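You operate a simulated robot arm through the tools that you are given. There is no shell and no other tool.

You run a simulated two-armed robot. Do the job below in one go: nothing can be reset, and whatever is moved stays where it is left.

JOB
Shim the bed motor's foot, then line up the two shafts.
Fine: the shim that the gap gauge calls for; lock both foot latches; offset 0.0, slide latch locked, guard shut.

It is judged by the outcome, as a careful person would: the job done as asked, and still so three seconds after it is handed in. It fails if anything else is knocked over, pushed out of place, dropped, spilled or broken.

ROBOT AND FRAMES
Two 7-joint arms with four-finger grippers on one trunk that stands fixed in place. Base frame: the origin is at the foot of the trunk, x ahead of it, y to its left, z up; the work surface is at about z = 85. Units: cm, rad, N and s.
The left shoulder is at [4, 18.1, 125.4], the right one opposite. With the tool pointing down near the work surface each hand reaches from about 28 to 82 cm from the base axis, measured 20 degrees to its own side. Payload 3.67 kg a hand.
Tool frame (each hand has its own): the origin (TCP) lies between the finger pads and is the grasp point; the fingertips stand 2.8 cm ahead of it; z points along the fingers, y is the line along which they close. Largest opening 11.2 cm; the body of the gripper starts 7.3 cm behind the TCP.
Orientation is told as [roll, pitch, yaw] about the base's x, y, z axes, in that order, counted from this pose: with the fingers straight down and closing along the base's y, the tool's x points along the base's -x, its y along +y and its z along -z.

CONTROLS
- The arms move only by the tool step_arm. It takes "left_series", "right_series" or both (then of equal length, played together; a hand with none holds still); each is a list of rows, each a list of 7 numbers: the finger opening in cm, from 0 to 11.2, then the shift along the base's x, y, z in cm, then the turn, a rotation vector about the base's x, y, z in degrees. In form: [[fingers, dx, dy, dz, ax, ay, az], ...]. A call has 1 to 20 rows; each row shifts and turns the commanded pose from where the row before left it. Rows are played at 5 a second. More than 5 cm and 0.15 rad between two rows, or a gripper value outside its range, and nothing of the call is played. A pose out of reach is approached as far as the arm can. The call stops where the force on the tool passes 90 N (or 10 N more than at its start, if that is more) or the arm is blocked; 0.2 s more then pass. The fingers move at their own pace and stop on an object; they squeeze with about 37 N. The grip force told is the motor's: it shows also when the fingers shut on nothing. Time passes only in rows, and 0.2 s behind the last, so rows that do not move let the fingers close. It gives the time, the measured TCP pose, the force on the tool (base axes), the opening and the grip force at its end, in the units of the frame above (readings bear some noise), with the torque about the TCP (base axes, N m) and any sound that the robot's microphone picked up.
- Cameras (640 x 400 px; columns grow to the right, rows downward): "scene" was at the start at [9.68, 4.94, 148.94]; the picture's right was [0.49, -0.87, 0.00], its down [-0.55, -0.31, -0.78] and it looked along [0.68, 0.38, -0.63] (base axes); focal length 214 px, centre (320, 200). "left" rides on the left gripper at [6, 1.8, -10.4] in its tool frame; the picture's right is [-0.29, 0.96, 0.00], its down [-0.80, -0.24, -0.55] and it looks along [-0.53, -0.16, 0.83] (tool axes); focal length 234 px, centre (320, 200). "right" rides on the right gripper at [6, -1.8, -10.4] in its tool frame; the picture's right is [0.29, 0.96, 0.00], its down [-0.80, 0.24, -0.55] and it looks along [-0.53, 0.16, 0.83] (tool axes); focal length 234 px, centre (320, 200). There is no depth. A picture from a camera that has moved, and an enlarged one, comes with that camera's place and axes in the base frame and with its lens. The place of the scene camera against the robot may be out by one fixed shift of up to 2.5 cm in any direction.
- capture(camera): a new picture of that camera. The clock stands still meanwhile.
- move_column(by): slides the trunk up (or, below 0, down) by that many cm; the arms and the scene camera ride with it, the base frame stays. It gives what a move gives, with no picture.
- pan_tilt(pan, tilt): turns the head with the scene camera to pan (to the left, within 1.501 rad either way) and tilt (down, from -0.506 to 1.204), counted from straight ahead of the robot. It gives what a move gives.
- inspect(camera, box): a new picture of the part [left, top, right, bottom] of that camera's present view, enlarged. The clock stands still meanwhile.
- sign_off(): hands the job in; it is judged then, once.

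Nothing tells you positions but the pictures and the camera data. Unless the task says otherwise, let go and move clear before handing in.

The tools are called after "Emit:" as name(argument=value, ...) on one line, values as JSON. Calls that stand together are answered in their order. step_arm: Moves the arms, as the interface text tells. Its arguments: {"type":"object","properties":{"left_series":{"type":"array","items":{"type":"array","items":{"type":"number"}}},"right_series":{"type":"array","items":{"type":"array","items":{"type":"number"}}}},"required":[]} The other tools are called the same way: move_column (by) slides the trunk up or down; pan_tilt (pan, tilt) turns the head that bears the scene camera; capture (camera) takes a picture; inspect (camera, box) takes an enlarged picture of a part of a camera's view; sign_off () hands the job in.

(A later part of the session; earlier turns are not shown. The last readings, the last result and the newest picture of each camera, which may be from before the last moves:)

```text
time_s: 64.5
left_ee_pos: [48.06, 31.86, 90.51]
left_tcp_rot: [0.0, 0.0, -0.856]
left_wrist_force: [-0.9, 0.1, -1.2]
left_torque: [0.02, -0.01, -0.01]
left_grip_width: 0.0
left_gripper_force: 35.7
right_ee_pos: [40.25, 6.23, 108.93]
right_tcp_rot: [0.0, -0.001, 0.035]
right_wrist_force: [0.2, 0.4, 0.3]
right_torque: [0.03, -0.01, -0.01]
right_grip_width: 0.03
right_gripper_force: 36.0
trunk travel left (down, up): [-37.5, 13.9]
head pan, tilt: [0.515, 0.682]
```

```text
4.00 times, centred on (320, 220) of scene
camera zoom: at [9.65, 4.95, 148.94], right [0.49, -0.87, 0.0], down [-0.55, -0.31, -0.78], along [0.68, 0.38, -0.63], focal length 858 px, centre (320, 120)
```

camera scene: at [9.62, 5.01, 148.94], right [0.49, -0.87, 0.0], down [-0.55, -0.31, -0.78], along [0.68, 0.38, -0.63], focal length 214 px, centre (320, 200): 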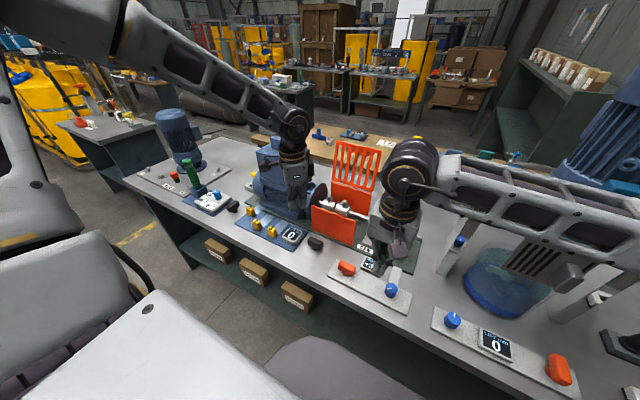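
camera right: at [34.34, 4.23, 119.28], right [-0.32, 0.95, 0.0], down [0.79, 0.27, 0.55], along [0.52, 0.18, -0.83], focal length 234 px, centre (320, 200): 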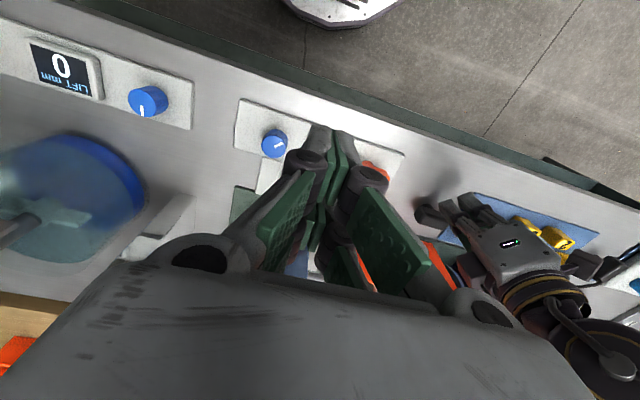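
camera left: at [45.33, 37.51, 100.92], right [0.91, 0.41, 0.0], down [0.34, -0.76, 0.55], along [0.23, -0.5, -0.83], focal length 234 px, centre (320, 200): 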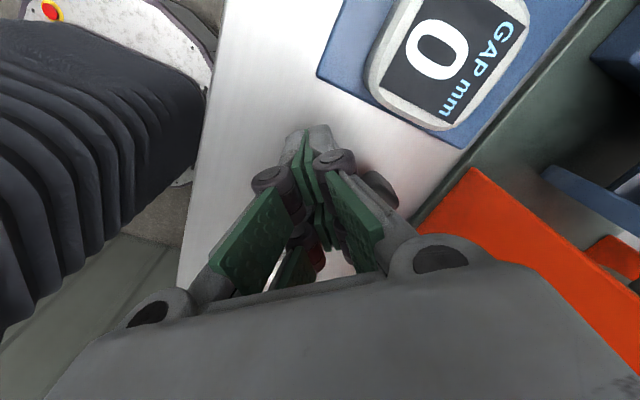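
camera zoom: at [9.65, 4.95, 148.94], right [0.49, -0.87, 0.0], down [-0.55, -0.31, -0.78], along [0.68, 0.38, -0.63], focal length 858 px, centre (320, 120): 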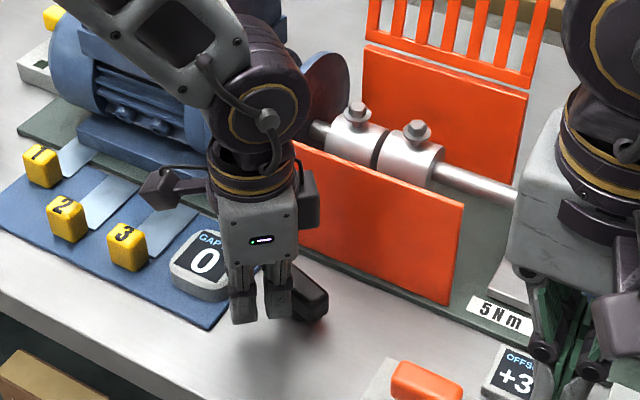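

One row exceeded the turn limit; splitting it.

Emit:
step_arm(left_series=[[0, -0.5, 0, 4, 0, 0, 0], [0, 0, 0.4, 2, 0, 0, -7], [0, 0, 0.4, 0, 0, 0, -7], [0, 0, 0.4, 0, 0, 0, -7], [0, 0, 0.3, 0, 0, 0, -7], [0, 0, 0.2, 0, 0, 0, -7], [0, 0, 0, 0, 0, 0, -6], [0, 0, 0, 0, 0, 0, 0]])

Emit:
capture(camera="left")

Emit:
inspect(camera="scene", box=[260, 170, 380, 270])

```text
time_s: 66.3
left_ee_pos: [47.64, 33.6, 96.42]
left_tcp_rot: [-0.001, 0.0, -1.571]
left_wrist_force: [-0.1, -0.4, 0.7]
left_torque: [0.05, 0.03, -0.03]
left_grip_width: 0.0
left_gripper_force: 35.5
right_ee_pos: [40.29, 6.3, 108.95]
right_tcp_rot: [0.0, 0.0, 0.035]
right_wrist_force: [0.5, -0.1, -0.2]
right_torque: [-0.01, 0.0, 0.03]
right_grip_width: 0.0
right_gripper_force: 35.8
trunk travel left (down, up): [-37.5, 13.9]
head pan, tilt: [0.515, 0.682]
```

```text
taken
camera left: at [49.23, 39.55, 106.88], right [0.96, -0.29, 0.0], down [-0.24, -0.8, 0.55], along [-0.16, -0.53, -0.83], focal length 234 px, centre (320, 200)
```

left: 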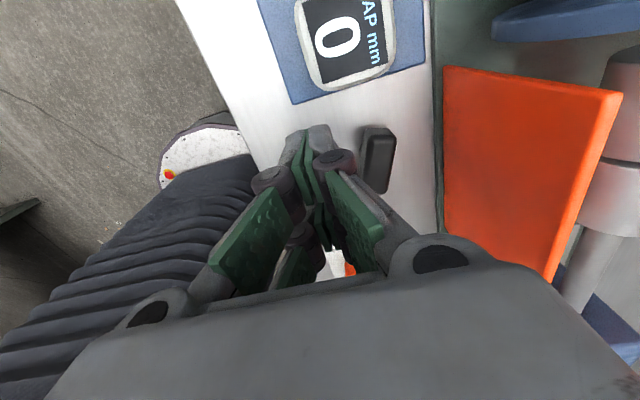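

```text
4.00 times, centred on (320, 220) of scene
camera zoom: at [9.7, 4.94, 148.93], right [0.49, -0.87, 0.0], down [-0.55, -0.31, -0.78], along [0.68, 0.38, -0.63], focal length 858 px, centre (320, 120)
```

zoom: 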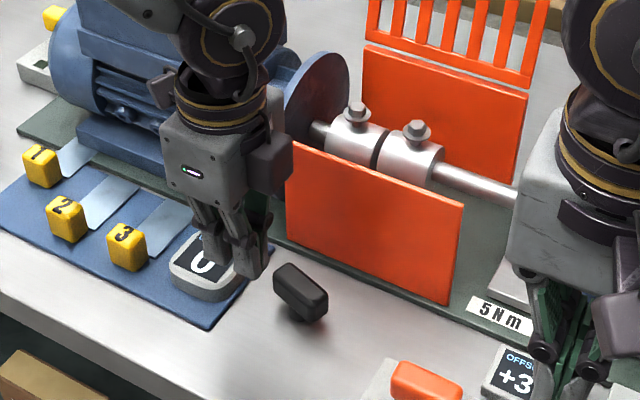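

The latch is clearly in view at about (51.6, 30.3). Lowering beside it and starting the push along the arc.

Emit:
step_arm(left_series=[[0, 0, 0, -3, 0, 0, 0], [0, 0, 0, -2.8, 0, 0, 0], [0, 1, 0, 0, 0, 0, 0], [0, 0.6, 0, 0, 0, 0, 0], [0, 0, 0, 0, 0, 0, 0]])

Emit:
inspect(camera="left", box=[280, 80, 460, 280])

```text
time_s: 67.5
left_ee_pos: [49.16, 33.57, 90.71]
left_tcp_rot: [0.002, 0.0, -1.57]
left_wrist_force: [0.0, 0.7, 0.3]
left_torque: [0.01, -0.01, 0.0]
left_grip_width: 0.01
left_gripper_force: 35.6
right_ee_pos: [40.25, 6.28, 108.97]
right_tcp_rot: [0.0, -0.001, 0.036]
right_wrist_force: [-0.7, 0.3, -0.6]
right_torque: [0.05, -0.01, 0.03]
right_grip_width: 0.01
right_gripper_force: 35.6
trunk travel left (down, up): [-37.5, 13.9]
head pan, tilt: [0.515, 0.682]
```

```text
2.00 times, centred on (370, 180) of left
camera zoom: at [50.84, 39.55, 101.14], right [0.96, -0.29, 0.0], down [-0.24, -0.8, 0.55], along [-0.16, -0.53, -0.83], focal length 468 px, centre (220, 240)
```

zoom: 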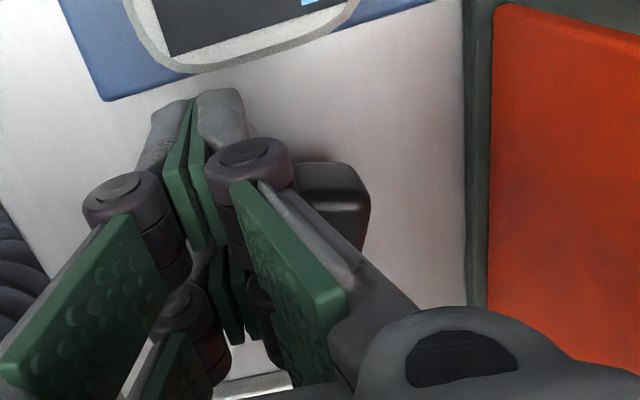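

Emit:
step_arm(left_series=[[0, 0.4, 0, 0, 0, 0, 0], [0, 0.35, 0.1, 0, 0, 0, 0], [0, 0.35, 0.1, 0, 0, 0, 0], [0, 0, 0, 0, 0, 0, 0]])

Emit:
inspect(camera="left", box=[280, 80, 460, 280])

Emit:
inspect(camera="scene", box=[290, 200, 360, 260])

```text
time_s: 68.5
left_ee_pos: [50.13, 33.81, 90.62]
left_tcp_rot: [0.003, 0.002, -1.57]
left_wrist_force: [-1.4, 5.8, 2.0]
left_torque: [0.03, 0.0, 0.02]
left_grip_width: 0.0
left_gripper_force: 35.8
right_ee_pos: [40.28, 6.26, 108.89]
right_tcp_rot: [0.0, -0.001, 0.035]
right_wrist_force: [0.5, -0.5, 0.9]
right_torque: [-0.01, 0.0, -0.03]
right_grip_width: 0.01
right_gripper_force: 35.5
trunk travel left (down, up): [-37.5, 13.9]
head pan, tilt: [0.515, 0.682]
```

```text
2.00 times, centred on (370, 180) of left
camera zoom: at [51.91, 39.84, 101.1], right [0.96, -0.29, 0.0], down [-0.24, -0.8, 0.55], along [-0.16, -0.53, -0.83], focal length 468 px, centre (220, 240)
```

zoom: 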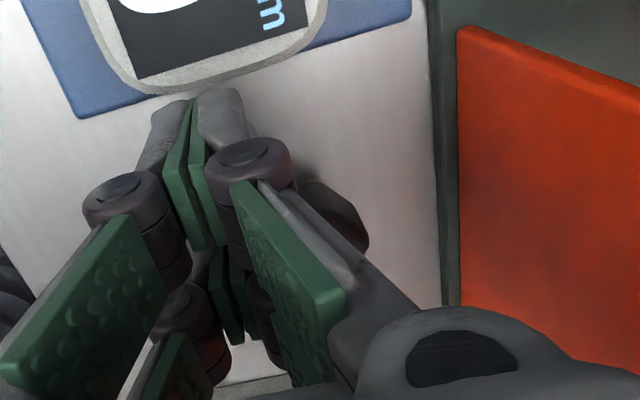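

```text
6.67 times, centred on (325, 230) of scene
camera zoom: at [9.64, 5.01, 148.94], right [0.49, -0.87, 0.0], down [-0.55, -0.31, -0.78], along [0.68, 0.38, -0.63], focal length 1430 px, centre (287, 0)
```

zoom: 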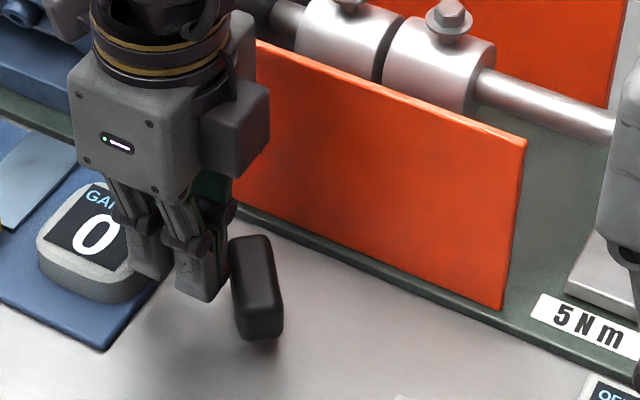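

It's turning well (already past halfway). Continuing along the arc, now mainly pressing toward −y.

Emit:
step_arm(left_series=[[0, 0.4, -0.05, 0, 0, 0, 0], [0, 0.4, -0.15, 0, 0, 0, 0], [0, 0.3, -0.2, 0, 0, 0, 0], [0, 0, 0, 0, 0, 0, 0]])

Emit:
inspect(camera="scene", box=[290, 200, 360, 260])

Emit:
inspect(camera="left", box=[280, 80, 460, 280])

```text
time_s: 69.5
left_ee_pos: [51.16, 33.67, 90.53]
left_tcp_rot: [0.0, 0.001, -1.568]
left_wrist_force: [-4.6, 19.5, 2.6]
left_torque: [0.3, -0.1, -0.14]
left_grip_width: 0.6
left_gripper_force: 35.9
right_ee_pos: [40.15, 6.34, 108.95]
right_tcp_rot: [-0.002, 0.001, 0.035]
right_wrist_force: [0.2, 0.7, -0.2]
right_torque: [-0.01, 0.04, -0.02]
right_grip_width: 0.01
right_gripper_force: 35.4
trunk travel left (down, up): [-37.5, 13.9]
head pan, tilt: [0.515, 0.682]
```

```text
6.67 times, centred on (325, 230) of scene
camera zoom: at [9.6, 5.16, 148.94], right [0.49, -0.87, 0.0], down [-0.55, -0.31, -0.78], along [0.68, 0.38, -0.63], focal length 1430 px, centre (287, 0)
```

zoom: 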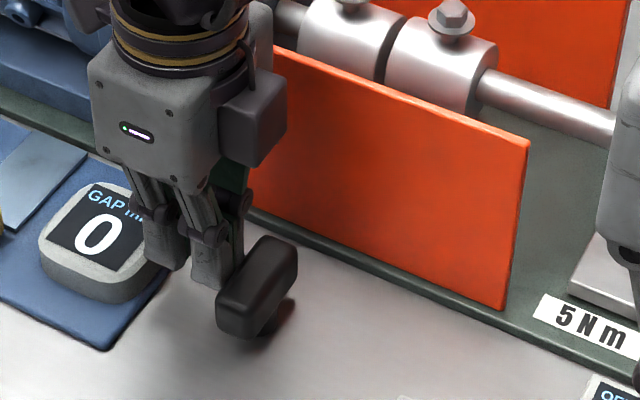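

```text
2.00 times, centred on (370, 180) of left
camera zoom: at [52.91, 39.62, 101.02], right [0.96, -0.29, 0.0], down [-0.24, -0.8, 0.55], along [-0.16, -0.53, -0.83], focal length 468 px, centre (220, 240)
```

zoom: 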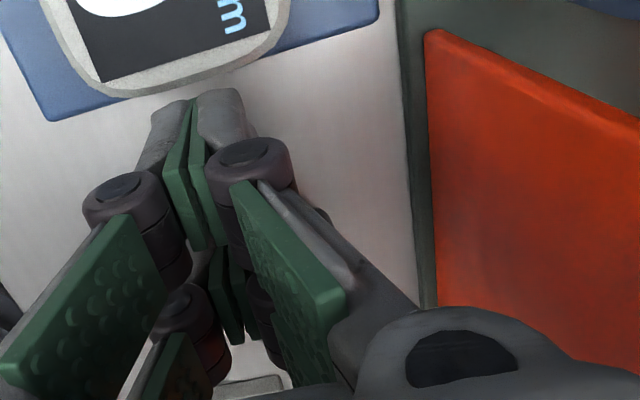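

The reaction rose to ~20 N, so the bar seems to be at its stop. Backing off in +y, raising, and checking its angle.

Emit:
step_arm(left_series=[[0, -0.2, 0.5, 0, 0, 0, 0], [0, -0.4, 0.2, 2, 0, 0, 0], [0, -1, 0, 4, 0, 0, 0], [0, -2, 0, 3, 0, 0, 0], [0, 0, 0, 0, 0, 0, 0]])

Emit:
capture(camera="left")

Emit:
inspect(camera="scene", box=[290, 200, 360, 260])

Emit:
inspect(camera="scene", box=[210, 180, 280, 240])

```text
time_s: 70.7
left_ee_pos: [47.77, 34.14, 99.64]
left_tcp_rot: [-0.001, 0.0, -1.571]
left_wrist_force: [0.6, 0.4, -0.8]
left_torque: [0.0, 0.03, 0.02]
left_grip_width: 0.03
left_gripper_force: 35.7
right_ee_pos: [40.39, 6.24, 108.8]
right_tcp_rot: [-0.001, 0.003, 0.033]
right_wrist_force: [1.0, -0.3, -0.3]
right_torque: [0.0, 0.01, -0.03]
right_grip_width: 0.01
right_gripper_force: 35.5
trunk travel left (down, up): [-37.5, 13.9]
head pan, tilt: [0.515, 0.682]
```

```text
taken
camera left: at [49.49, 40.08, 110.04], right [0.96, -0.29, 0.0], down [-0.24, -0.8, 0.55], along [-0.16, -0.53, -0.83], focal length 234 px, centre (320, 200)
```

left: 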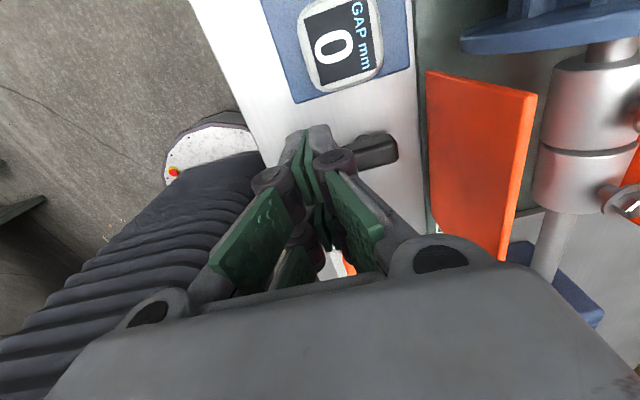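

```text
6.67 times, centred on (325, 230) of scene
camera zoom: at [9.78, 4.98, 148.92], right [0.49, -0.87, 0.0], down [-0.55, -0.31, -0.78], along [0.67, 0.38, -0.63], focal length 1430 px, centre (287, 0)
```

zoom: 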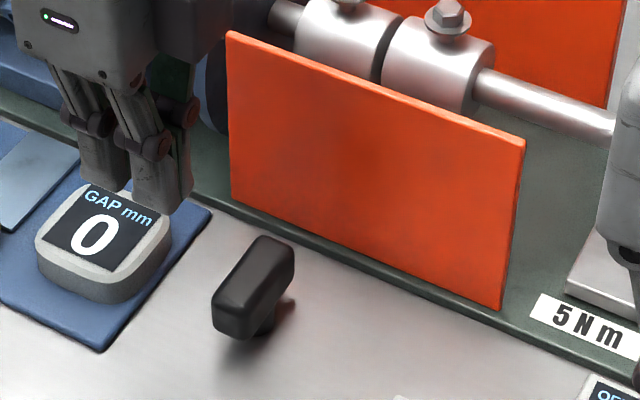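

```text
6.67 times, centred on (245, 210) of scene
camera zoom: at [9.78, 4.98, 148.92], right [0.49, -0.87, 0.0], down [-0.55, -0.31, -0.78], along [0.67, 0.38, -0.63], focal length 1430 px, centre (820, 133)
```

zoom: 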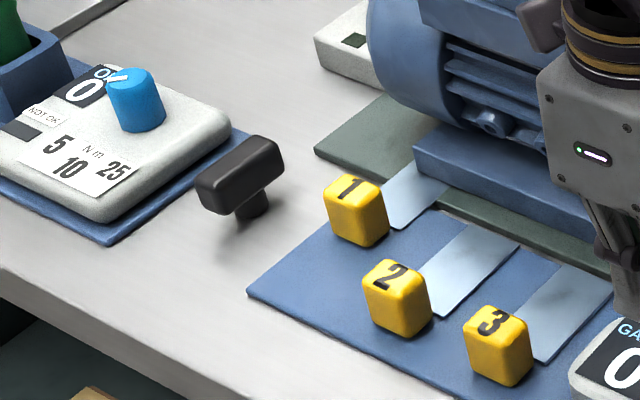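

Emit:
inspect(camera="left", box=[320, 110, 420, 190])

```text
5.00 times, centred on (370, 150) of left
camera zoom: at [49.49, 40.08, 110.04], right [0.96, -0.29, 0.0], down [-0.24, -0.8, 0.55], along [-0.16, -0.53, -0.83], focal length 1171 px, centre (70, 450)
```

zoom: 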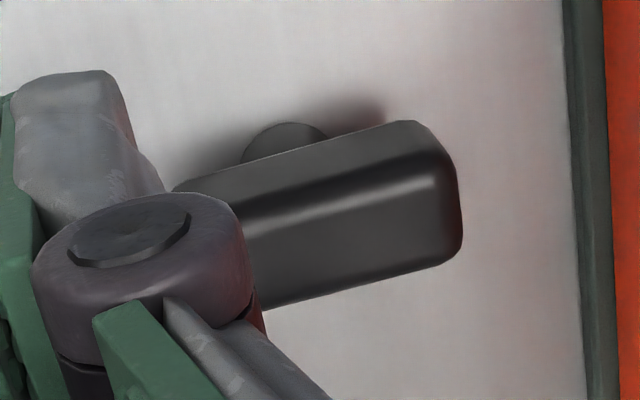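

Both black foot latches now stand across at their stops. Next is the offset knob with the right hand; I'll move the left hand away and look at the knob and panel from the right camera.

Emit:
step_arm(left_series=[[0, -1, 2, 3, 0, 0, 0], [0, -1, 3.5, 2, 0, 0, 0], [0, -0.5, 4, 2, 0, 0, 0], [0, 0, 4, 1, 0, 0, 0], [0, 0, 3, 1, 0, 0, 0]], right_series=[[7, 0, -1, -1, 0, 0, -1], [7, 0, -1, -1, 0, 0, -1], [7, 0, -1, -1, 0, 0, 0], [7, 0, -1, -1, 0, 0, 0], [7, 0, -0.5, -1, 0, 0, 0]])

Emit:
capture(camera="right")

Emit:
inspect(camera="right", box=[240, 80, 440, 220])

```text
time_s: 71.9
left_ee_pos: [45.16, 50.7, 108.68]
left_tcp_rot: [0.003, 0.001, -1.572]
left_wrist_force: [0.7, 0.7, 0.8]
left_torque: [0.01, -0.02, 0.01]
left_grip_width: 0.0
left_gripper_force: 36.0
right_ee_pos: [40.31, 1.57, 104.01]
right_tcp_rot: [-0.001, 0.0, 0.0]
right_wrist_force: [-0.4, 0.0, 0.8]
right_torque: [-0.02, 0.02, -0.03]
right_grip_width: 7.03
right_gripper_force: 0.1
trunk travel left (down, up): [-37.5, 13.9]
head pan, tilt: [0.515, 0.682]
```

```text
taken
camera right: at [34.33, 0.01, 114.26], right [-0.29, 0.96, 0.0], down [0.8, 0.24, 0.55], along [0.53, 0.16, -0.83], focal length 234 px, centre (320, 200)
```

right: 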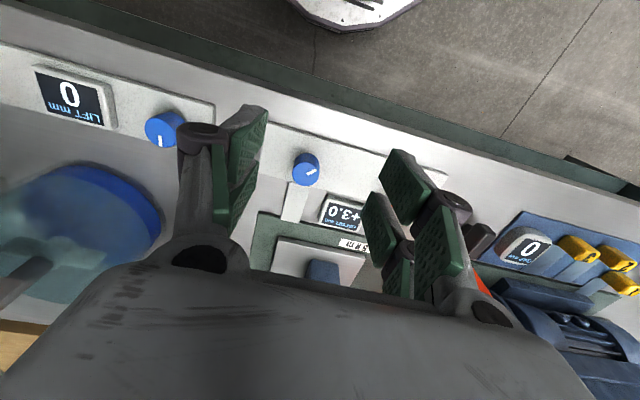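

```text
2.86 times, centred on (340, 150) of right
camera zoom: at [34.33, 0.01, 114.26], right [-0.29, 0.96, 0.0], down [0.8, 0.24, 0.55], along [0.53, 0.16, -0.83], focal length 669 px, centre (263, 343)
```

zoom: 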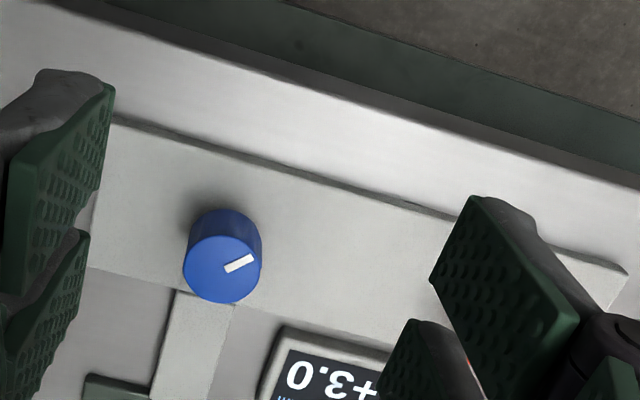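

The offset knob is a ~3.3 cm cylinder centred near (46.9, 2.05), top about z≈89.5. I'll hover the right hand above it and check.

Emit:
step_arm(right_series=[[6, 2.2, 0.2, -3, 0, 0, 0], [6, 2.2, 0.2, -3, 0, 0, 0], [6, 2.2, 0.1, -2, 0, 0, 0], [6, 0, 0, 0, 0, 0, 0]])

Emit:
capture(camera="right")

Emit:
inspect(camera="right", box=[260, 80, 400, 200])

```text
time_s: 72.9
left_ee_pos: [45.19, 50.5, 108.73]
left_tcp_rot: [0.001, -0.003, -1.569]
left_wrist_force: [-0.8, -0.1, -0.1]
left_torque: [0.01, 0.01, -0.02]
left_grip_width: 0.01
left_gripper_force: 36.2
right_ee_pos: [46.87, 2.23, 95.8]
right_tcp_rot: [0.001, 0.001, 0.001]
right_wrist_force: [0.1, 1.0, 0.9]
right_torque: [-0.01, -0.01, 0.02]
right_grip_width: 5.99
right_gripper_force: 0.0
trunk travel left (down, up): [-37.5, 13.9]
head pan, tilt: [0.515, 0.682]
```

```text
taken
camera right: at [40.94, 0.51, 106.18], right [-0.29, 0.96, 0.0], down [0.8, 0.24, 0.55], along [0.53, 0.16, -0.83], focal length 234 px, centre (320, 200)
```

right: 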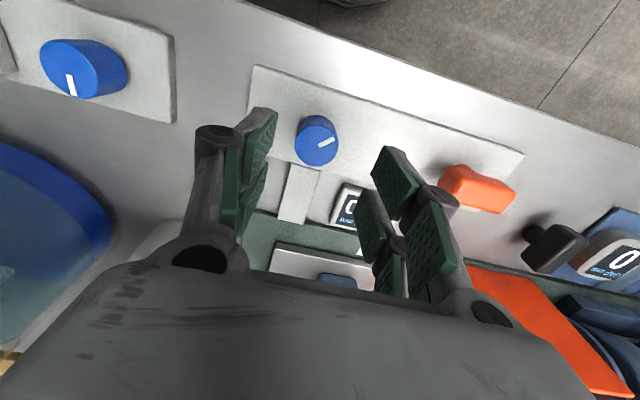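

```text
3.33 times, centred on (330, 140) of right
camera zoom: at [40.94, 0.51, 106.18], right [-0.29, 0.96, 0.0], down [0.8, 0.24, 0.55], along [0.53, 0.16, -0.83], focal length 781 px, centre (287, 400)
```

zoom: 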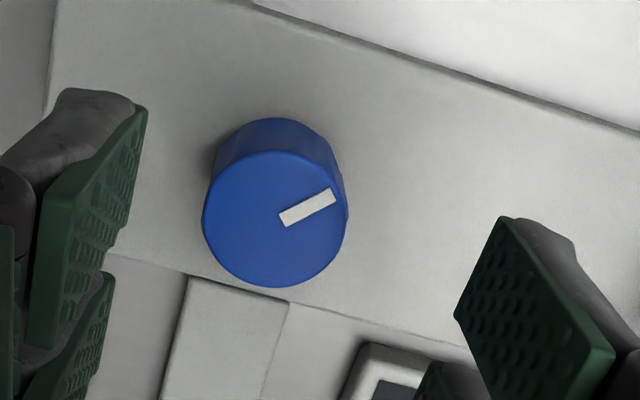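

Knob centred at about (47.0, 2.1). Going down and gripping it.

Emit:
step_arm(right_series=[[6, 0.15, -0.15, -3, 0, 0, 0], [6, 0, 0, -3, 0, 0, 0], [0, 0, 0, 0, 0, 0, 0], [0, 0, 0, 0, 0, 0, 0], [0, 0, 0, 0, 0, 0, 0]])

Emit:
capture(camera="right")

Emit:
inspect(camera="scene", box=[330, 230, 420, 310])

```text
time_s: 74.1
left_ee_pos: [45.14, 50.61, 108.48]
left_tcp_rot: [0.002, -0.002, -1.57]
left_wrist_force: [-0.6, 0.7, 0.1]
left_torque: [-0.01, 0.03, 0.01]
left_grip_width: 0.0
left_gripper_force: 35.5
right_ee_pos: [46.97, 1.98, 89.81]
right_tcp_rot: [0.002, -0.001, -0.002]
right_wrist_force: [-1.3, -2.9, -2.0]
right_torque: [-0.14, -0.66, 0.02]
right_grip_width: 2.97
right_gripper_force: 44.8
trunk travel left (down, up): [-37.5, 13.9]
head pan, tilt: [0.515, 0.682]
```

```text
taken
camera right: at [41.02, 0.27, 100.15], right [-0.29, 0.96, 0.0], down [0.8, 0.24, 0.55], along [0.53, 0.16, -0.83], focal length 234 px, centre (320, 200)
```

right: 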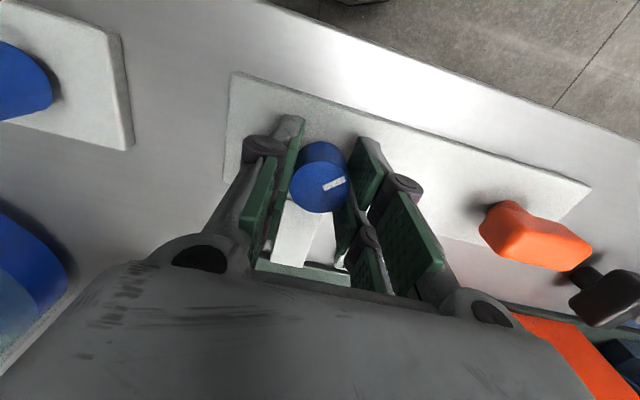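

```text
5.00 times, centred on (375, 270) of scene
camera zoom: at [9.68, 4.9, 148.93], right [0.49, -0.87, 0.0], down [-0.55, -0.31, -0.78], along [0.68, 0.38, -0.63], focal length 1072 px, centre (45, -150)
```

zoom: 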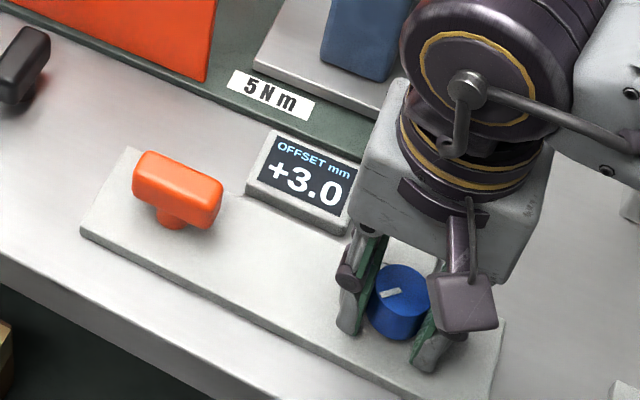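

Gripped the knob and the display is visible. A small test turn to learn direction and ratio.

Emit:
step_arm(right_series=[[0, 0, 0, 0, 0, 0, 8], [0, 0, 0, 0, 0, 0, 8], [0, 0, 0, 0, 0, 0, 0]])

Emit:
inspect(camera="scene", box=[330, 230, 420, 310])

```text
time_s: 74.9
left_ee_pos: [45.08, 50.48, 108.57]
left_tcp_rot: [0.001, 0.0, -1.57]
left_wrist_force: [0.9, -0.7, 0.4]
left_torque: [-0.01, 0.0, -0.03]
left_grip_width: 0.0
left_gripper_force: 35.7
right_ee_pos: [46.95, 1.97, 89.76]
right_tcp_rot: [0.001, 0.002, 0.278]
right_wrist_force: [-4.0, -4.9, -11.2]
right_torque: [0.1, -0.82, 0.0]
right_grip_width: 2.96
right_gripper_force: 45.1
trunk travel left (down, up): [-37.5, 13.9]
head pan, tilt: [0.515, 0.682]
```

```text
5.00 times, centred on (375, 270) of scene
camera zoom: at [9.69, 4.86, 148.93], right [0.49, -0.87, 0.0], down [-0.55, -0.31, -0.78], along [0.68, 0.38, -0.63], focal length 1072 px, centre (45, -150)
```

zoom: 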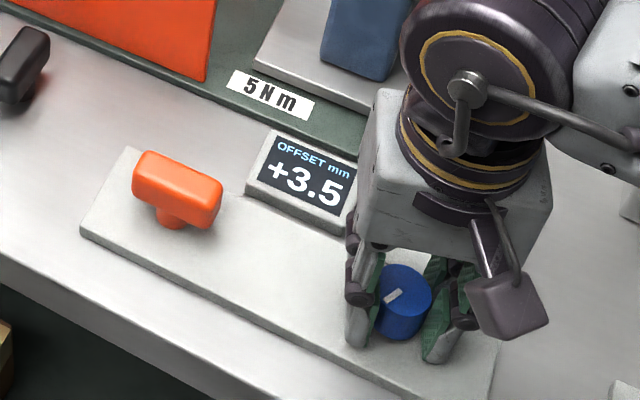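

Counter-clockwise increases it: 16° gave +0.5 mm (about 32° per mm). So I turn clockwise; first about 56°, then re-grip for the rest.

Emit:
step_arm(right_series=[[0, 0, 0, 0, 0, 0, -8], [0, 0, 0, 0, 0, 0, -8], [0, 0, 0, 0, 0, 0, -8], [0, 0, 0, 0, 0, 0, -8], [0, 0, 0, 0, 0, 0, -8], [0, 0, 0, 0, 0, 0, -8], [0, 0, 0, 0, 0, 0, -8], [0, 0, 0, 0, 0, 0, 0]])

Emit:
inspect(camera="scene", box=[330, 230, 420, 310])

```text
time_s: 76.7
left_ee_pos: [45.08, 50.5, 108.64]
left_tcp_rot: [0.0, -0.001, -1.57]
left_wrist_force: [0.2, -0.5, 0.0]
left_torque: [0.03, -0.02, -0.03]
left_grip_width: 0.0
left_gripper_force: 35.8
right_ee_pos: [47.09, 2.02, 89.8]
right_tcp_rot: [-0.002, 0.002, -0.7]
right_wrist_force: [-10.9, -4.7, -21.6]
right_torque: [0.5, 0.95, -0.02]
right_grip_width: 2.98
right_gripper_force: 45.1
trunk travel left (down, up): [-37.5, 13.9]
head pan, tilt: [0.515, 0.682]
```

```text
5.00 times, centred on (375, 270) of scene
camera zoom: at [9.72, 4.88, 148.93], right [0.49, -0.87, 0.0], down [-0.55, -0.31, -0.78], along [0.68, 0.38, -0.63], focal length 1072 px, centre (45, -150)
```

zoom: 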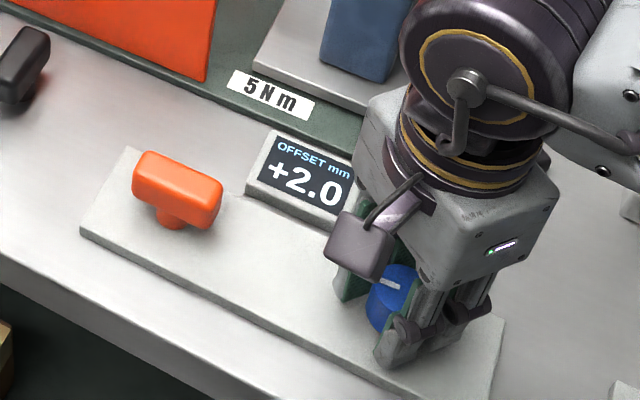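

It reads +2.0 now (about 37–40° per mm). Releasing, turning the hand back, and re-gripping for the next stretch.

Emit:
step_arm(right_series=[[6, 0, 0, 0, 0, 0, 0], [6, 0, 0, 0, 0, 0, 0], [6, -0.1, 0, 3.2, 0, 0, 0], [6, 0, 0, 0, 0, 0, 8], [6, 0, 0, 0, 0, 0, 8], [6, 0, 0, 0, 0, 0, 8], [6, 0, 0, 0, 0, 0, 8], [6, 0, 0, 0, 0, 0, 8], [6, 0, 0, 0, 0, 0, 8], [6, 0, 0, 0, 0, 0, 8], [6, 0, 0, 0, 0, 0, 8], [6, 0, 0, 0, 0, 0, 8], [6, 0, 0, 0, 0, 0, 0]])

Emit:
capture(camera="right")

Emit:
inspect(camera="scene", box=[330, 230, 420, 310])

```text
time_s: 79.5
left_ee_pos: [45.24, 50.51, 108.65]
left_tcp_rot: [0.004, -0.001, -1.569]
left_wrist_force: [0.5, 0.6, 0.3]
left_torque: [0.01, 0.01, 0.0]
left_grip_width: 0.0
left_gripper_force: 35.6
right_ee_pos: [46.86, 2.23, 93.18]
right_tcp_rot: [0.0, 0.001, 0.56]
right_wrist_force: [-0.3, -0.5, 0.1]
right_torque: [0.02, 0.01, 0.02]
right_grip_width: 6.02
right_gripper_force: 0.1
trunk travel left (down, up): [-37.5, 13.9]
head pan, tilt: [0.515, 0.682]
```

```text
taken
camera right: at [42.9, -2.59, 103.46], right [-0.75, 0.66, 0.0], down [0.55, 0.63, 0.55], along [0.36, 0.42, -0.83], focal length 234 px, centre (320, 200)
```

right: 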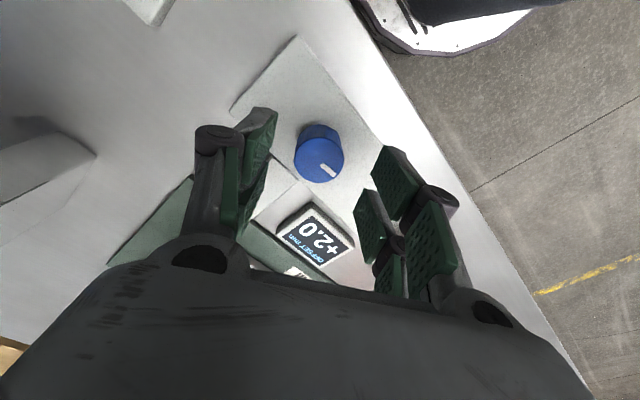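

```text
5.00 times, centred on (375, 270) of scene
camera zoom: at [9.68, 4.94, 148.94], right [0.49, -0.87, 0.0], down [-0.55, -0.31, -0.78], along [0.68, 0.38, -0.63], focal length 1072 px, centre (45, -150)
```

zoom: 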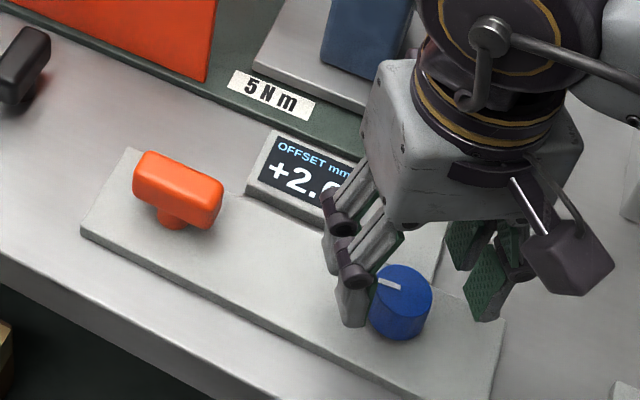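

Emit:
step_arm(right_series=[[6, 0.1, -0.15, -3.3, 0, 0, 0], [0, 0, 0, 0, 0, 0, 0], [0, 0, 0, 0, 0, 0, 0], [0, 0, 0, 0, 0, 0, 0], [0, 0, 0, 0, 0, 0, -8], [0, 0, 0, 0, 0, 0, -8], [0, 0, 0, 0, 0, 0, -8], [0, 0, 0, 0, 0, 0, -8], [0, 0, 0, 0, 0, 0, -8], [0, 0, 0, 0, 0, 0, -8], [0, 0, 0, 0, 0, 0, -8], [0, 0, 0, 0, 0, 0, 0]])

Emit:
inspect(camera="scene", box=[330, 230, 420, 310])

```text
time_s: 82.1
left_ee_pos: [45.24, 50.65, 108.59]
left_tcp_rot: [0.001, 0.001, -1.569]
left_wrist_force: [0.0, -0.1, 0.2]
left_torque: [0.03, 0.01, 0.01]
left_grip_width: 0.0
left_gripper_force: 35.8
right_ee_pos: [47.12, 1.97, 89.82]
right_tcp_rot: [-0.001, 0.002, -0.423]
right_wrist_force: [2.4, 6.0, -4.7]
right_torque: [0.2, 0.1, -0.03]
right_grip_width: 3.01
right_gripper_force: 45.1
trunk travel left (down, up): [-37.5, 13.9]
head pan, tilt: [0.515, 0.682]
```

```text
5.00 times, centred on (375, 270) of scene
camera zoom: at [9.77, 5.02, 148.93], right [0.49, -0.87, 0.0], down [-0.55, -0.31, -0.78], along [0.68, 0.38, -0.63], focal length 1072 px, centre (45, -150)
```

zoom: 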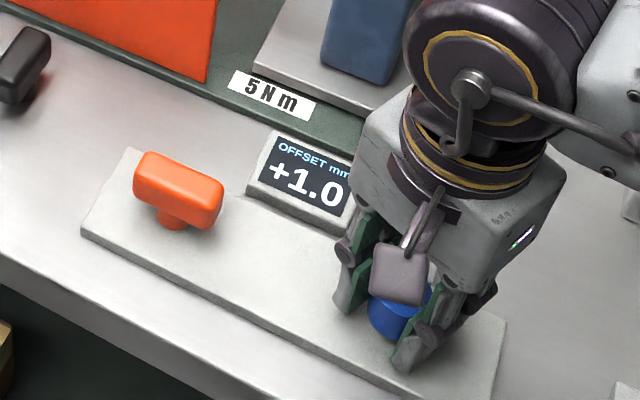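

It reads +1.0 (steps of 0.5, roughly 45° per mm). Continuing clockwise in smaller steps, reading as I go.

Emit:
step_arm(right_series=[[0, 0, 0, 0, 0, 0, -7], [0, 0, 0, 0, 0, 0, -7], [0, 0, 0, 0, 0, 0, 0]])

Emit:
inspect(camera="scene", box=[350, 245, 400, 285])

Emit:
step_arm(right_series=[[0, 0, 0, 0, 0, 0, -6], [0, 0, 0, 0, 0, 0, -6], [0, 0, 0, 0, 0, 0, 0]])

Emit:
inspect(camera="scene", box=[350, 245, 400, 285])

```text
time_s: 82.9
left_ee_pos: [45.19, 50.62, 108.54]
left_tcp_rot: [0.0, -0.001, -1.569]
left_wrist_force: [-0.2, -0.5, -0.4]
left_torque: [-0.03, -0.01, -0.06]
left_grip_width: 0.0
left_gripper_force: 35.9
right_ee_pos: [47.06, 1.83, 89.69]
right_tcp_rot: [-0.003, 0.0, -0.665]
right_wrist_force: [2.3, 4.4, -6.8]
right_torque: [0.2, 0.2, 0.02]
right_grip_width: 2.98
right_gripper_force: 44.8
trunk travel left (down, up): [-37.5, 13.9]
head pan, tilt: [0.515, 0.682]
```

```text
10.00 times, centred on (375, 265) of scene
camera zoom: at [9.76, 5.0, 148.93], right [0.49, -0.87, 0.0], down [-0.55, -0.31, -0.78], along [0.68, 0.38, -0.63], focal length 2145 px, centre (-230, -450)
```

zoom: 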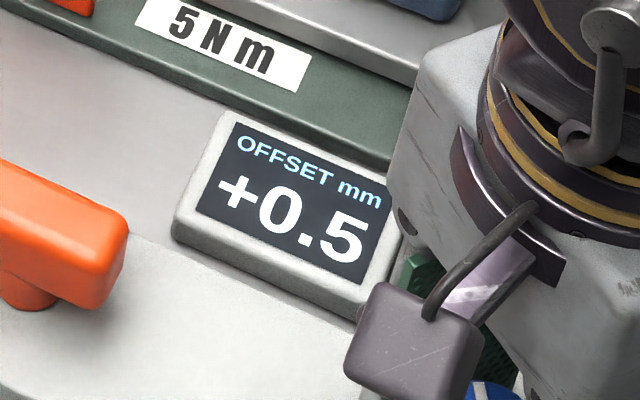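

```text
time_s: 83.7
left_ee_pos: [45.1, 50.65, 108.75]
left_tcp_rot: [0.001, 0.0, -1.57]
left_wrist_force: [-0.1, 0.2, 0.6]
left_torque: [-0.01, -0.04, 0.02]
left_grip_width: 0.0
left_gripper_force: 36.0
right_ee_pos: [47.01, 2.09, 89.69]
right_tcp_rot: [-0.001, 0.001, -0.875]
right_wrist_force: [-0.1, 2.5, -6.9]
right_torque: [0.42, 0.39, 0.0]
right_grip_width: 3.0
right_gripper_force: 45.6
trunk travel left (down, up): [-37.5, 13.9]
head pan, tilt: [0.515, 0.682]
```

```text
10.00 times, centred on (375, 265) of scene
camera zoom: at [9.74, 4.96, 148.93], right [0.49, -0.87, 0.0], down [-0.55, -0.31, -0.78], along [0.68, 0.38, -0.63], focal length 2145 px, centre (-230, -450)
```

zoom: 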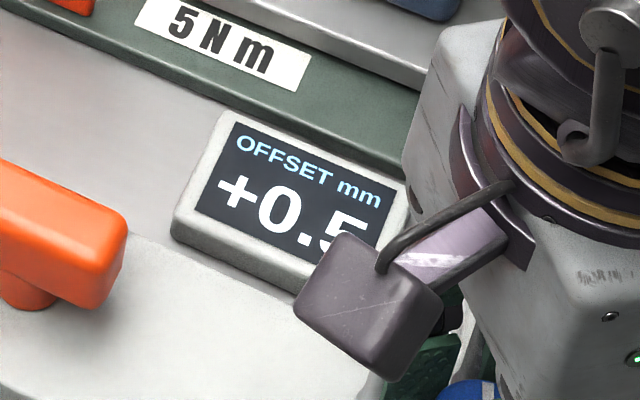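

Emit:
step_arm(right_series=[[0, 0, 0, 0, 0, 0, -5], [0, 0, 0, 0, 0, 0, 0]])

Emit:
inspect(camera="scene", box=[350, 245, 400, 285])

Emit:
step_arm(right_series=[[0, 0, 0, 0, 0, 0, -5], [0, 0, 0, 0, 0, 0, 0]])

Emit:
inspect(camera="scene", box=[350, 245, 400, 285])

```text
time_s: 84.3
left_ee_pos: [45.23, 50.53, 108.64]
left_tcp_rot: [0.0, -0.002, -1.569]
left_wrist_force: [-0.2, 0.0, -0.2]
left_torque: [-0.02, -0.01, 0.03]
left_grip_width: 0.0
left_gripper_force: 35.5
right_ee_pos: [47.09, 1.79, 89.82]
right_tcp_rot: [-0.001, -0.001, -0.961]
right_wrist_force: [0.4, 2.7, -9.7]
right_torque: [0.02, -0.07, 0.0]
right_grip_width: 2.99
right_gripper_force: 45.1
trunk travel left (down, up): [-37.5, 13.9]
head pan, tilt: [0.515, 0.682]
```

```text
10.00 times, centred on (375, 265) of scene
camera zoom: at [9.74, 4.98, 148.93], right [0.49, -0.87, 0.0], down [-0.55, -0.31, -0.78], along [0.68, 0.38, -0.63], focal length 2145 px, centre (-230, -450)
```

zoom: 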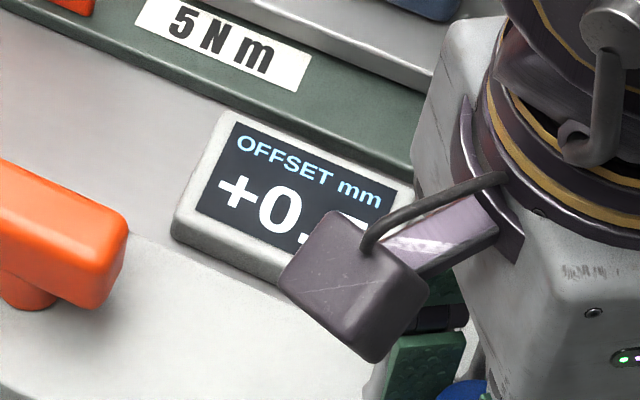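

```text
time_s: 84.9
left_ee_pos: [45.29, 50.56, 108.62]
left_tcp_rot: [0.0, 0.0, -1.569]
left_wrist_force: [0.0, -0.5, -0.9]
left_torque: [0.02, 0.03, 0.01]
left_grip_width: 0.01
left_gripper_force: 35.4
right_ee_pos: [47.07, 1.86, 89.83]
right_tcp_rot: [-0.001, 0.0, -1.049]
right_wrist_force: [-2.0, 2.5, -12.5]
right_torque: [-0.18, -0.24, -0.01]
right_grip_width: 2.99
right_gripper_force: 45.1
trunk travel left (down, up): [-37.5, 13.9]
head pan, tilt: [0.515, 0.682]
```

```text
10.00 times, centred on (375, 265) of scene
camera zoom: at [9.75, 4.98, 148.93], right [0.49, -0.87, 0.0], down [-0.55, -0.31, -0.78], along [0.68, 0.38, -0.63], focal length 2145 px, centre (-230, -450)
```

zoom: 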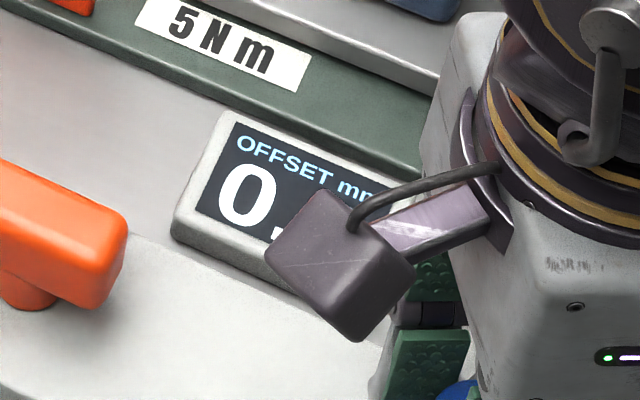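

Now it reads 0.x; the 0.0 band started just before here, so I'll turn about 8° more to sit in the middle of it, checking the hand holds position.

Emit:
step_arm(right_series=[[0, 0, 0, 0, 0, 0, -4], [0, 0, 0, 0, 0, 0, 0]])

Emit:
step_arm(right_series=[[0, 0, 0, 0, 0, 0, -4], [0, 0, 0, 0, 0, 0, 0]])

Emit:
inspect(camera="scene", box=[350, 245, 400, 285])

```text
time_s: 85.5
left_ee_pos: [45.18, 50.58, 108.65]
left_tcp_rot: [0.0, -0.001, -1.57]
left_wrist_force: [-0.3, -0.4, 0.0]
left_torque: [-0.01, 0.0, 0.0]
left_grip_width: 0.01
left_gripper_force: 36.0
right_ee_pos: [47.1, 1.83, 89.7]
right_tcp_rot: [-0.002, 0.0, -1.118]
right_wrist_force: [-4.6, 0.2, -13.0]
right_torque: [-0.25, 0.06, -0.02]
right_grip_width: 3.01
right_gripper_force: 44.9
trunk travel left (down, up): [-37.5, 13.9]
head pan, tilt: [0.515, 0.682]
```

```text
time_s: 86.1
left_ee_pos: [45.19, 50.58, 108.69]
left_tcp_rot: [0.001, -0.001, -1.569]
left_wrist_force: [-0.3, 0.3, -0.6]
left_torque: [0.01, -0.01, -0.03]
left_grip_width: 0.0
left_gripper_force: 35.2
right_ee_pos: [47.03, 1.9, 89.79]
right_tcp_rot: [-0.002, 0.0, -1.189]
right_wrist_force: [-5.3, -0.1, -13.0]
right_torque: [-0.19, 0.14, 0.02]
right_grip_width: 3.04
right_gripper_force: 44.7
trunk travel left (down, up): [-37.5, 13.9]
head pan, tilt: [0.515, 0.682]
```

```text
10.00 times, centred on (375, 265) of scene
camera zoom: at [9.72, 4.95, 148.93], right [0.49, -0.87, 0.0], down [-0.55, -0.31, -0.78], along [0.68, 0.38, -0.63], focal length 2145 px, centre (-230, -450)
```

zoom: 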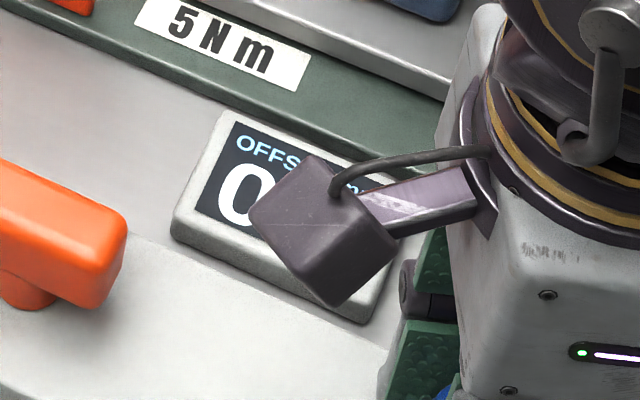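

Reads 0. Releasing the knob and lifting to see the full display.

Emit:
step_arm(right_series=[[6, 0, 0, 0, 0, 0, 0], [6, 0, 0, 0, 0, 0, 0], [6, 0, 0, 3.5, 0, 0, 0], [6, -1, -1, 3, 0, 0, 8], [6, -1, -1, 2, 0, 0, 8], [6, 0, -1, 1, 0, 0, 8], [6, 0, 0, 0, 0, 0, 8], [6, 0, 0, 0, 0, 0, 8], [6, 0, 0, 0, 0, 0, 8], [6, 0, 0, 0, 0, 0, 8], [6, 0, 0, 0, 0, 0, 8], [6, 0, 0, 0, 0, 0, 4], [6, 0, 0, 0, 0, 0, 0]])

Emit:
inspect(camera="scene", box=[330, 230, 420, 310])

Emit:
capture(camera="right")

```text
time_s: 88.9
left_ee_pos: [45.23, 50.53, 108.71]
left_tcp_rot: [0.002, 0.001, -1.57]
left_wrist_force: [-1.1, 0.4, 0.9]
left_torque: [-0.01, 0.02, -0.01]
left_grip_width: 0.0
left_gripper_force: 35.7
right_ee_pos: [45.03, -1.11, 99.41]
right_tcp_rot: [0.0, -0.001, -0.001]
right_wrist_force: [-1.0, -0.3, 0.1]
right_torque: [-0.02, 0.01, 0.02]
right_grip_width: 5.99
right_gripper_force: 0.1
trunk travel left (down, up): [-37.5, 13.9]
head pan, tilt: [0.515, 0.682]
```

```text
5.00 times, centred on (375, 270) of scene
camera zoom: at [9.68, 4.94, 148.94], right [0.49, -0.87, 0.0], down [-0.55, -0.31, -0.78], along [0.68, 0.38, -0.63], focal length 1072 px, centre (45, -150)
```

zoom: 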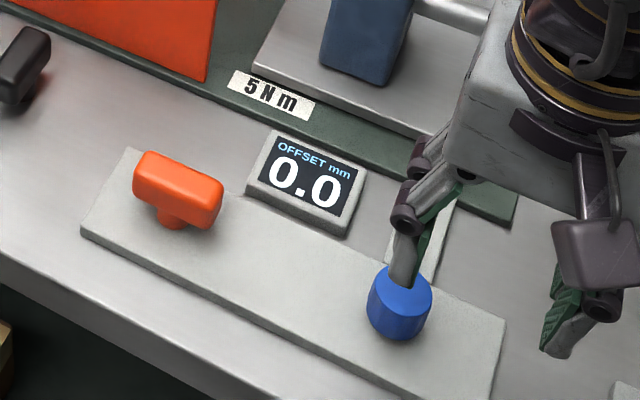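

```text
taken
camera right: at [39.11, -2.82, 109.66], right [-0.29, 0.96, 0.0], down [0.8, 0.24, 0.55], along [0.53, 0.16, -0.83], focal length 234 px, centre (320, 200)
```

right: 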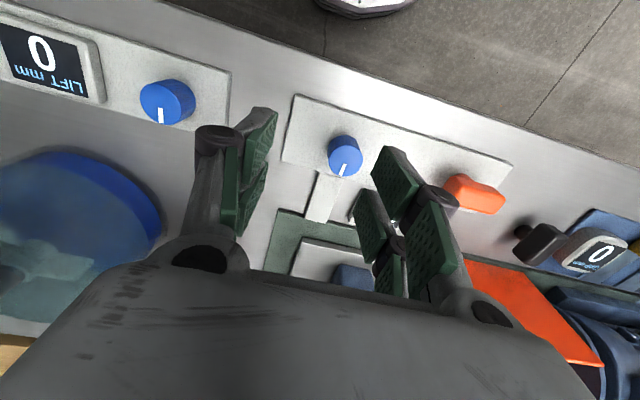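

Offset reads 0.0. I'll check the knob pointer (the other knob at 0 points straight to +x) to see how centred it is.

Emit:
inspect(camera="right", box=[290, 110, 390, 200])

Emit:
inspect(camera="right", box=[110, 60, 230, 150])

Emit:
inspect(camera="right", box=[420, 150, 540, 240])

```text
4.44 times, centred on (340, 155) of right
camera zoom: at [39.11, -2.82, 109.66], right [-0.29, 0.96, 0.0], down [0.8, 0.24, 0.55], along [0.53, 0.16, -0.83], focal length 1041 px, centre (231, 400)
```

zoom: 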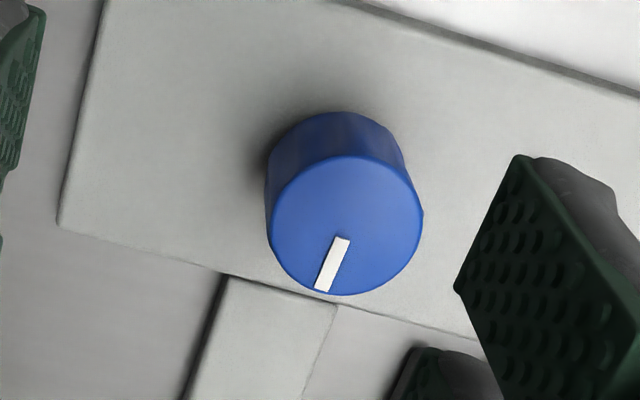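

```text
4.44 times, centred on (170, 105) of right
camera zoom: at [39.11, -2.82, 109.66], right [-0.29, 0.96, 0.0], down [0.8, 0.24, 0.55], along [0.53, 0.16, -0.83], focal length 1041 px, centre (987, 622)
```

zoom: 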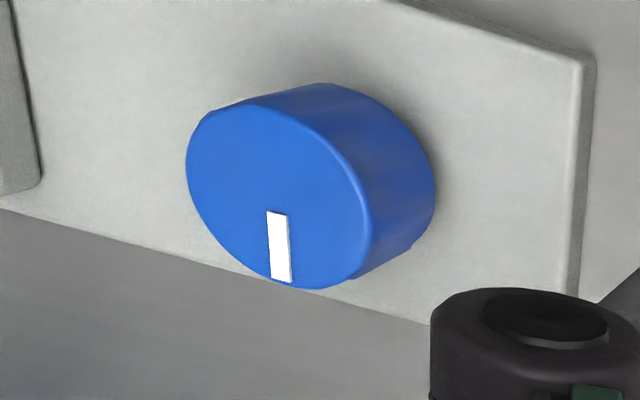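

```text
4.44 times, centred on (480, 195) of right
camera zoom: at [39.11, -2.82, 109.66], right [-0.29, 0.96, 0.0], down [0.8, 0.24, 0.55], along [0.53, 0.16, -0.83], focal length 1041 px, centre (-391, 222)
```

zoom: 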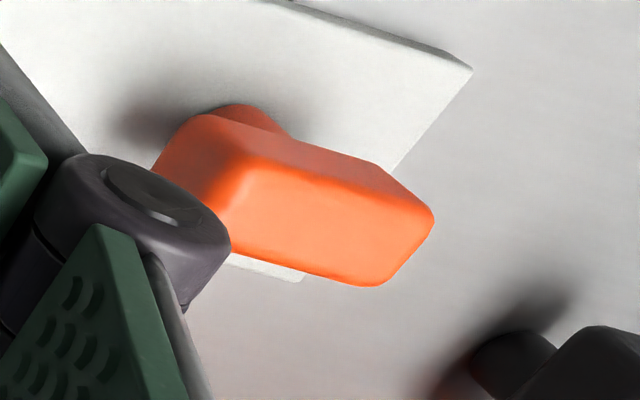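

The pointer is within ~1–2° of +x, so the offset is well centred at 0.0. Now the orange slide latch at about (47.1, 17): I'll bring the right hand over it at yaw +90° so the fork grips its long sides.

Emit:
step_arm(right_series=[[5, 0.2, 1.6, 0, 0, 0, 8.2], [5, 0.2, 1.6, 0, 0, 0, 8.2], [5, 0.2, 1.6, 0, 0, 0, 8.2], [5, 0.2, 1.6, 0, 0, 0, 8.2], [5, 0.2, 1.6, 0, 0, 0, 8.2], [5, 0.2, 1.6, 0, 0, 0, 8.2], [5, 0.2, 1.6, 0, 0, 0, 8.2], [5, 0.2, 1.6, 0, 0, 0, 8.2], [5, 0.2, 1.6, 0, 0, 0, 8.2], [5, 0.2, 1.6, 0, 0, 0, 8.2], [5, 0.1, 2.1, 0, 0, 0, 8], [5, 0, 0, 0, 0, 0, 0]])

Emit:
capture(camera="right")

Emit:
capture(camera="scene")

```text
time_s: 91.5
left_ee_pos: [45.27, 50.57, 108.74]
left_tcp_rot: [0.003, 0.0, -1.57]
left_wrist_force: [-0.1, 0.0, -0.4]
left_torque: [0.04, -0.01, 0.02]
left_grip_width: 0.04
left_gripper_force: 35.5
right_ee_pos: [46.82, 13.42, 99.43]
right_tcp_rot: [0.0, 0.0, 1.288]
right_wrist_force: [0.0, 0.4, 0.1]
right_torque: [0.01, 0.02, -0.01]
right_grip_width: 5.03
right_gripper_force: 0.1
right hand out of reach, approached as far as the arm can: row 10, 11
trunk travel left (down, up): [-37.5, 13.9]
head pan, tilt: [0.515, 0.682]
```

```text
taken
camera right: at [46.92, 7.22, 109.68], right [-1.0, -0.01, 0.0], down [-0.01, 0.83, 0.55], along [-0.01, 0.55, -0.83], focal length 234 px, centre (320, 200)
```

right: 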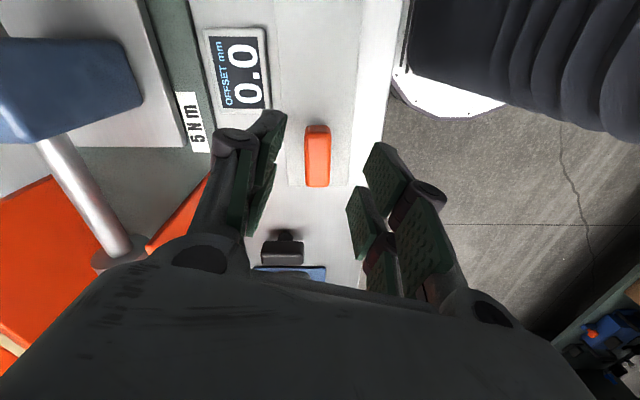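

```text
taken
camera scene: at [9.68, 4.97, 148.93], right [0.49, -0.87, 0.0], down [-0.55, -0.31, -0.78], along [0.68, 0.38, -0.63], focal length 214 px, centre (320, 200)
```

scene: 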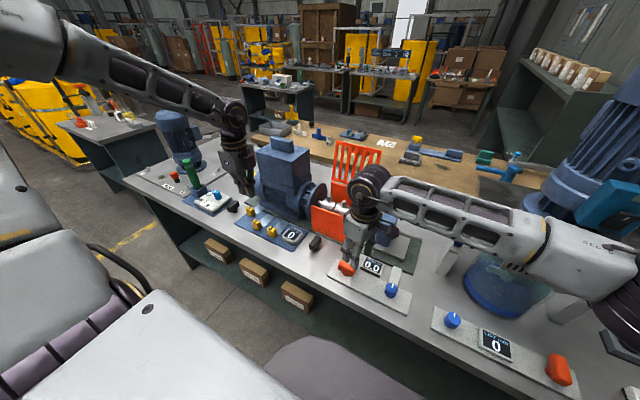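

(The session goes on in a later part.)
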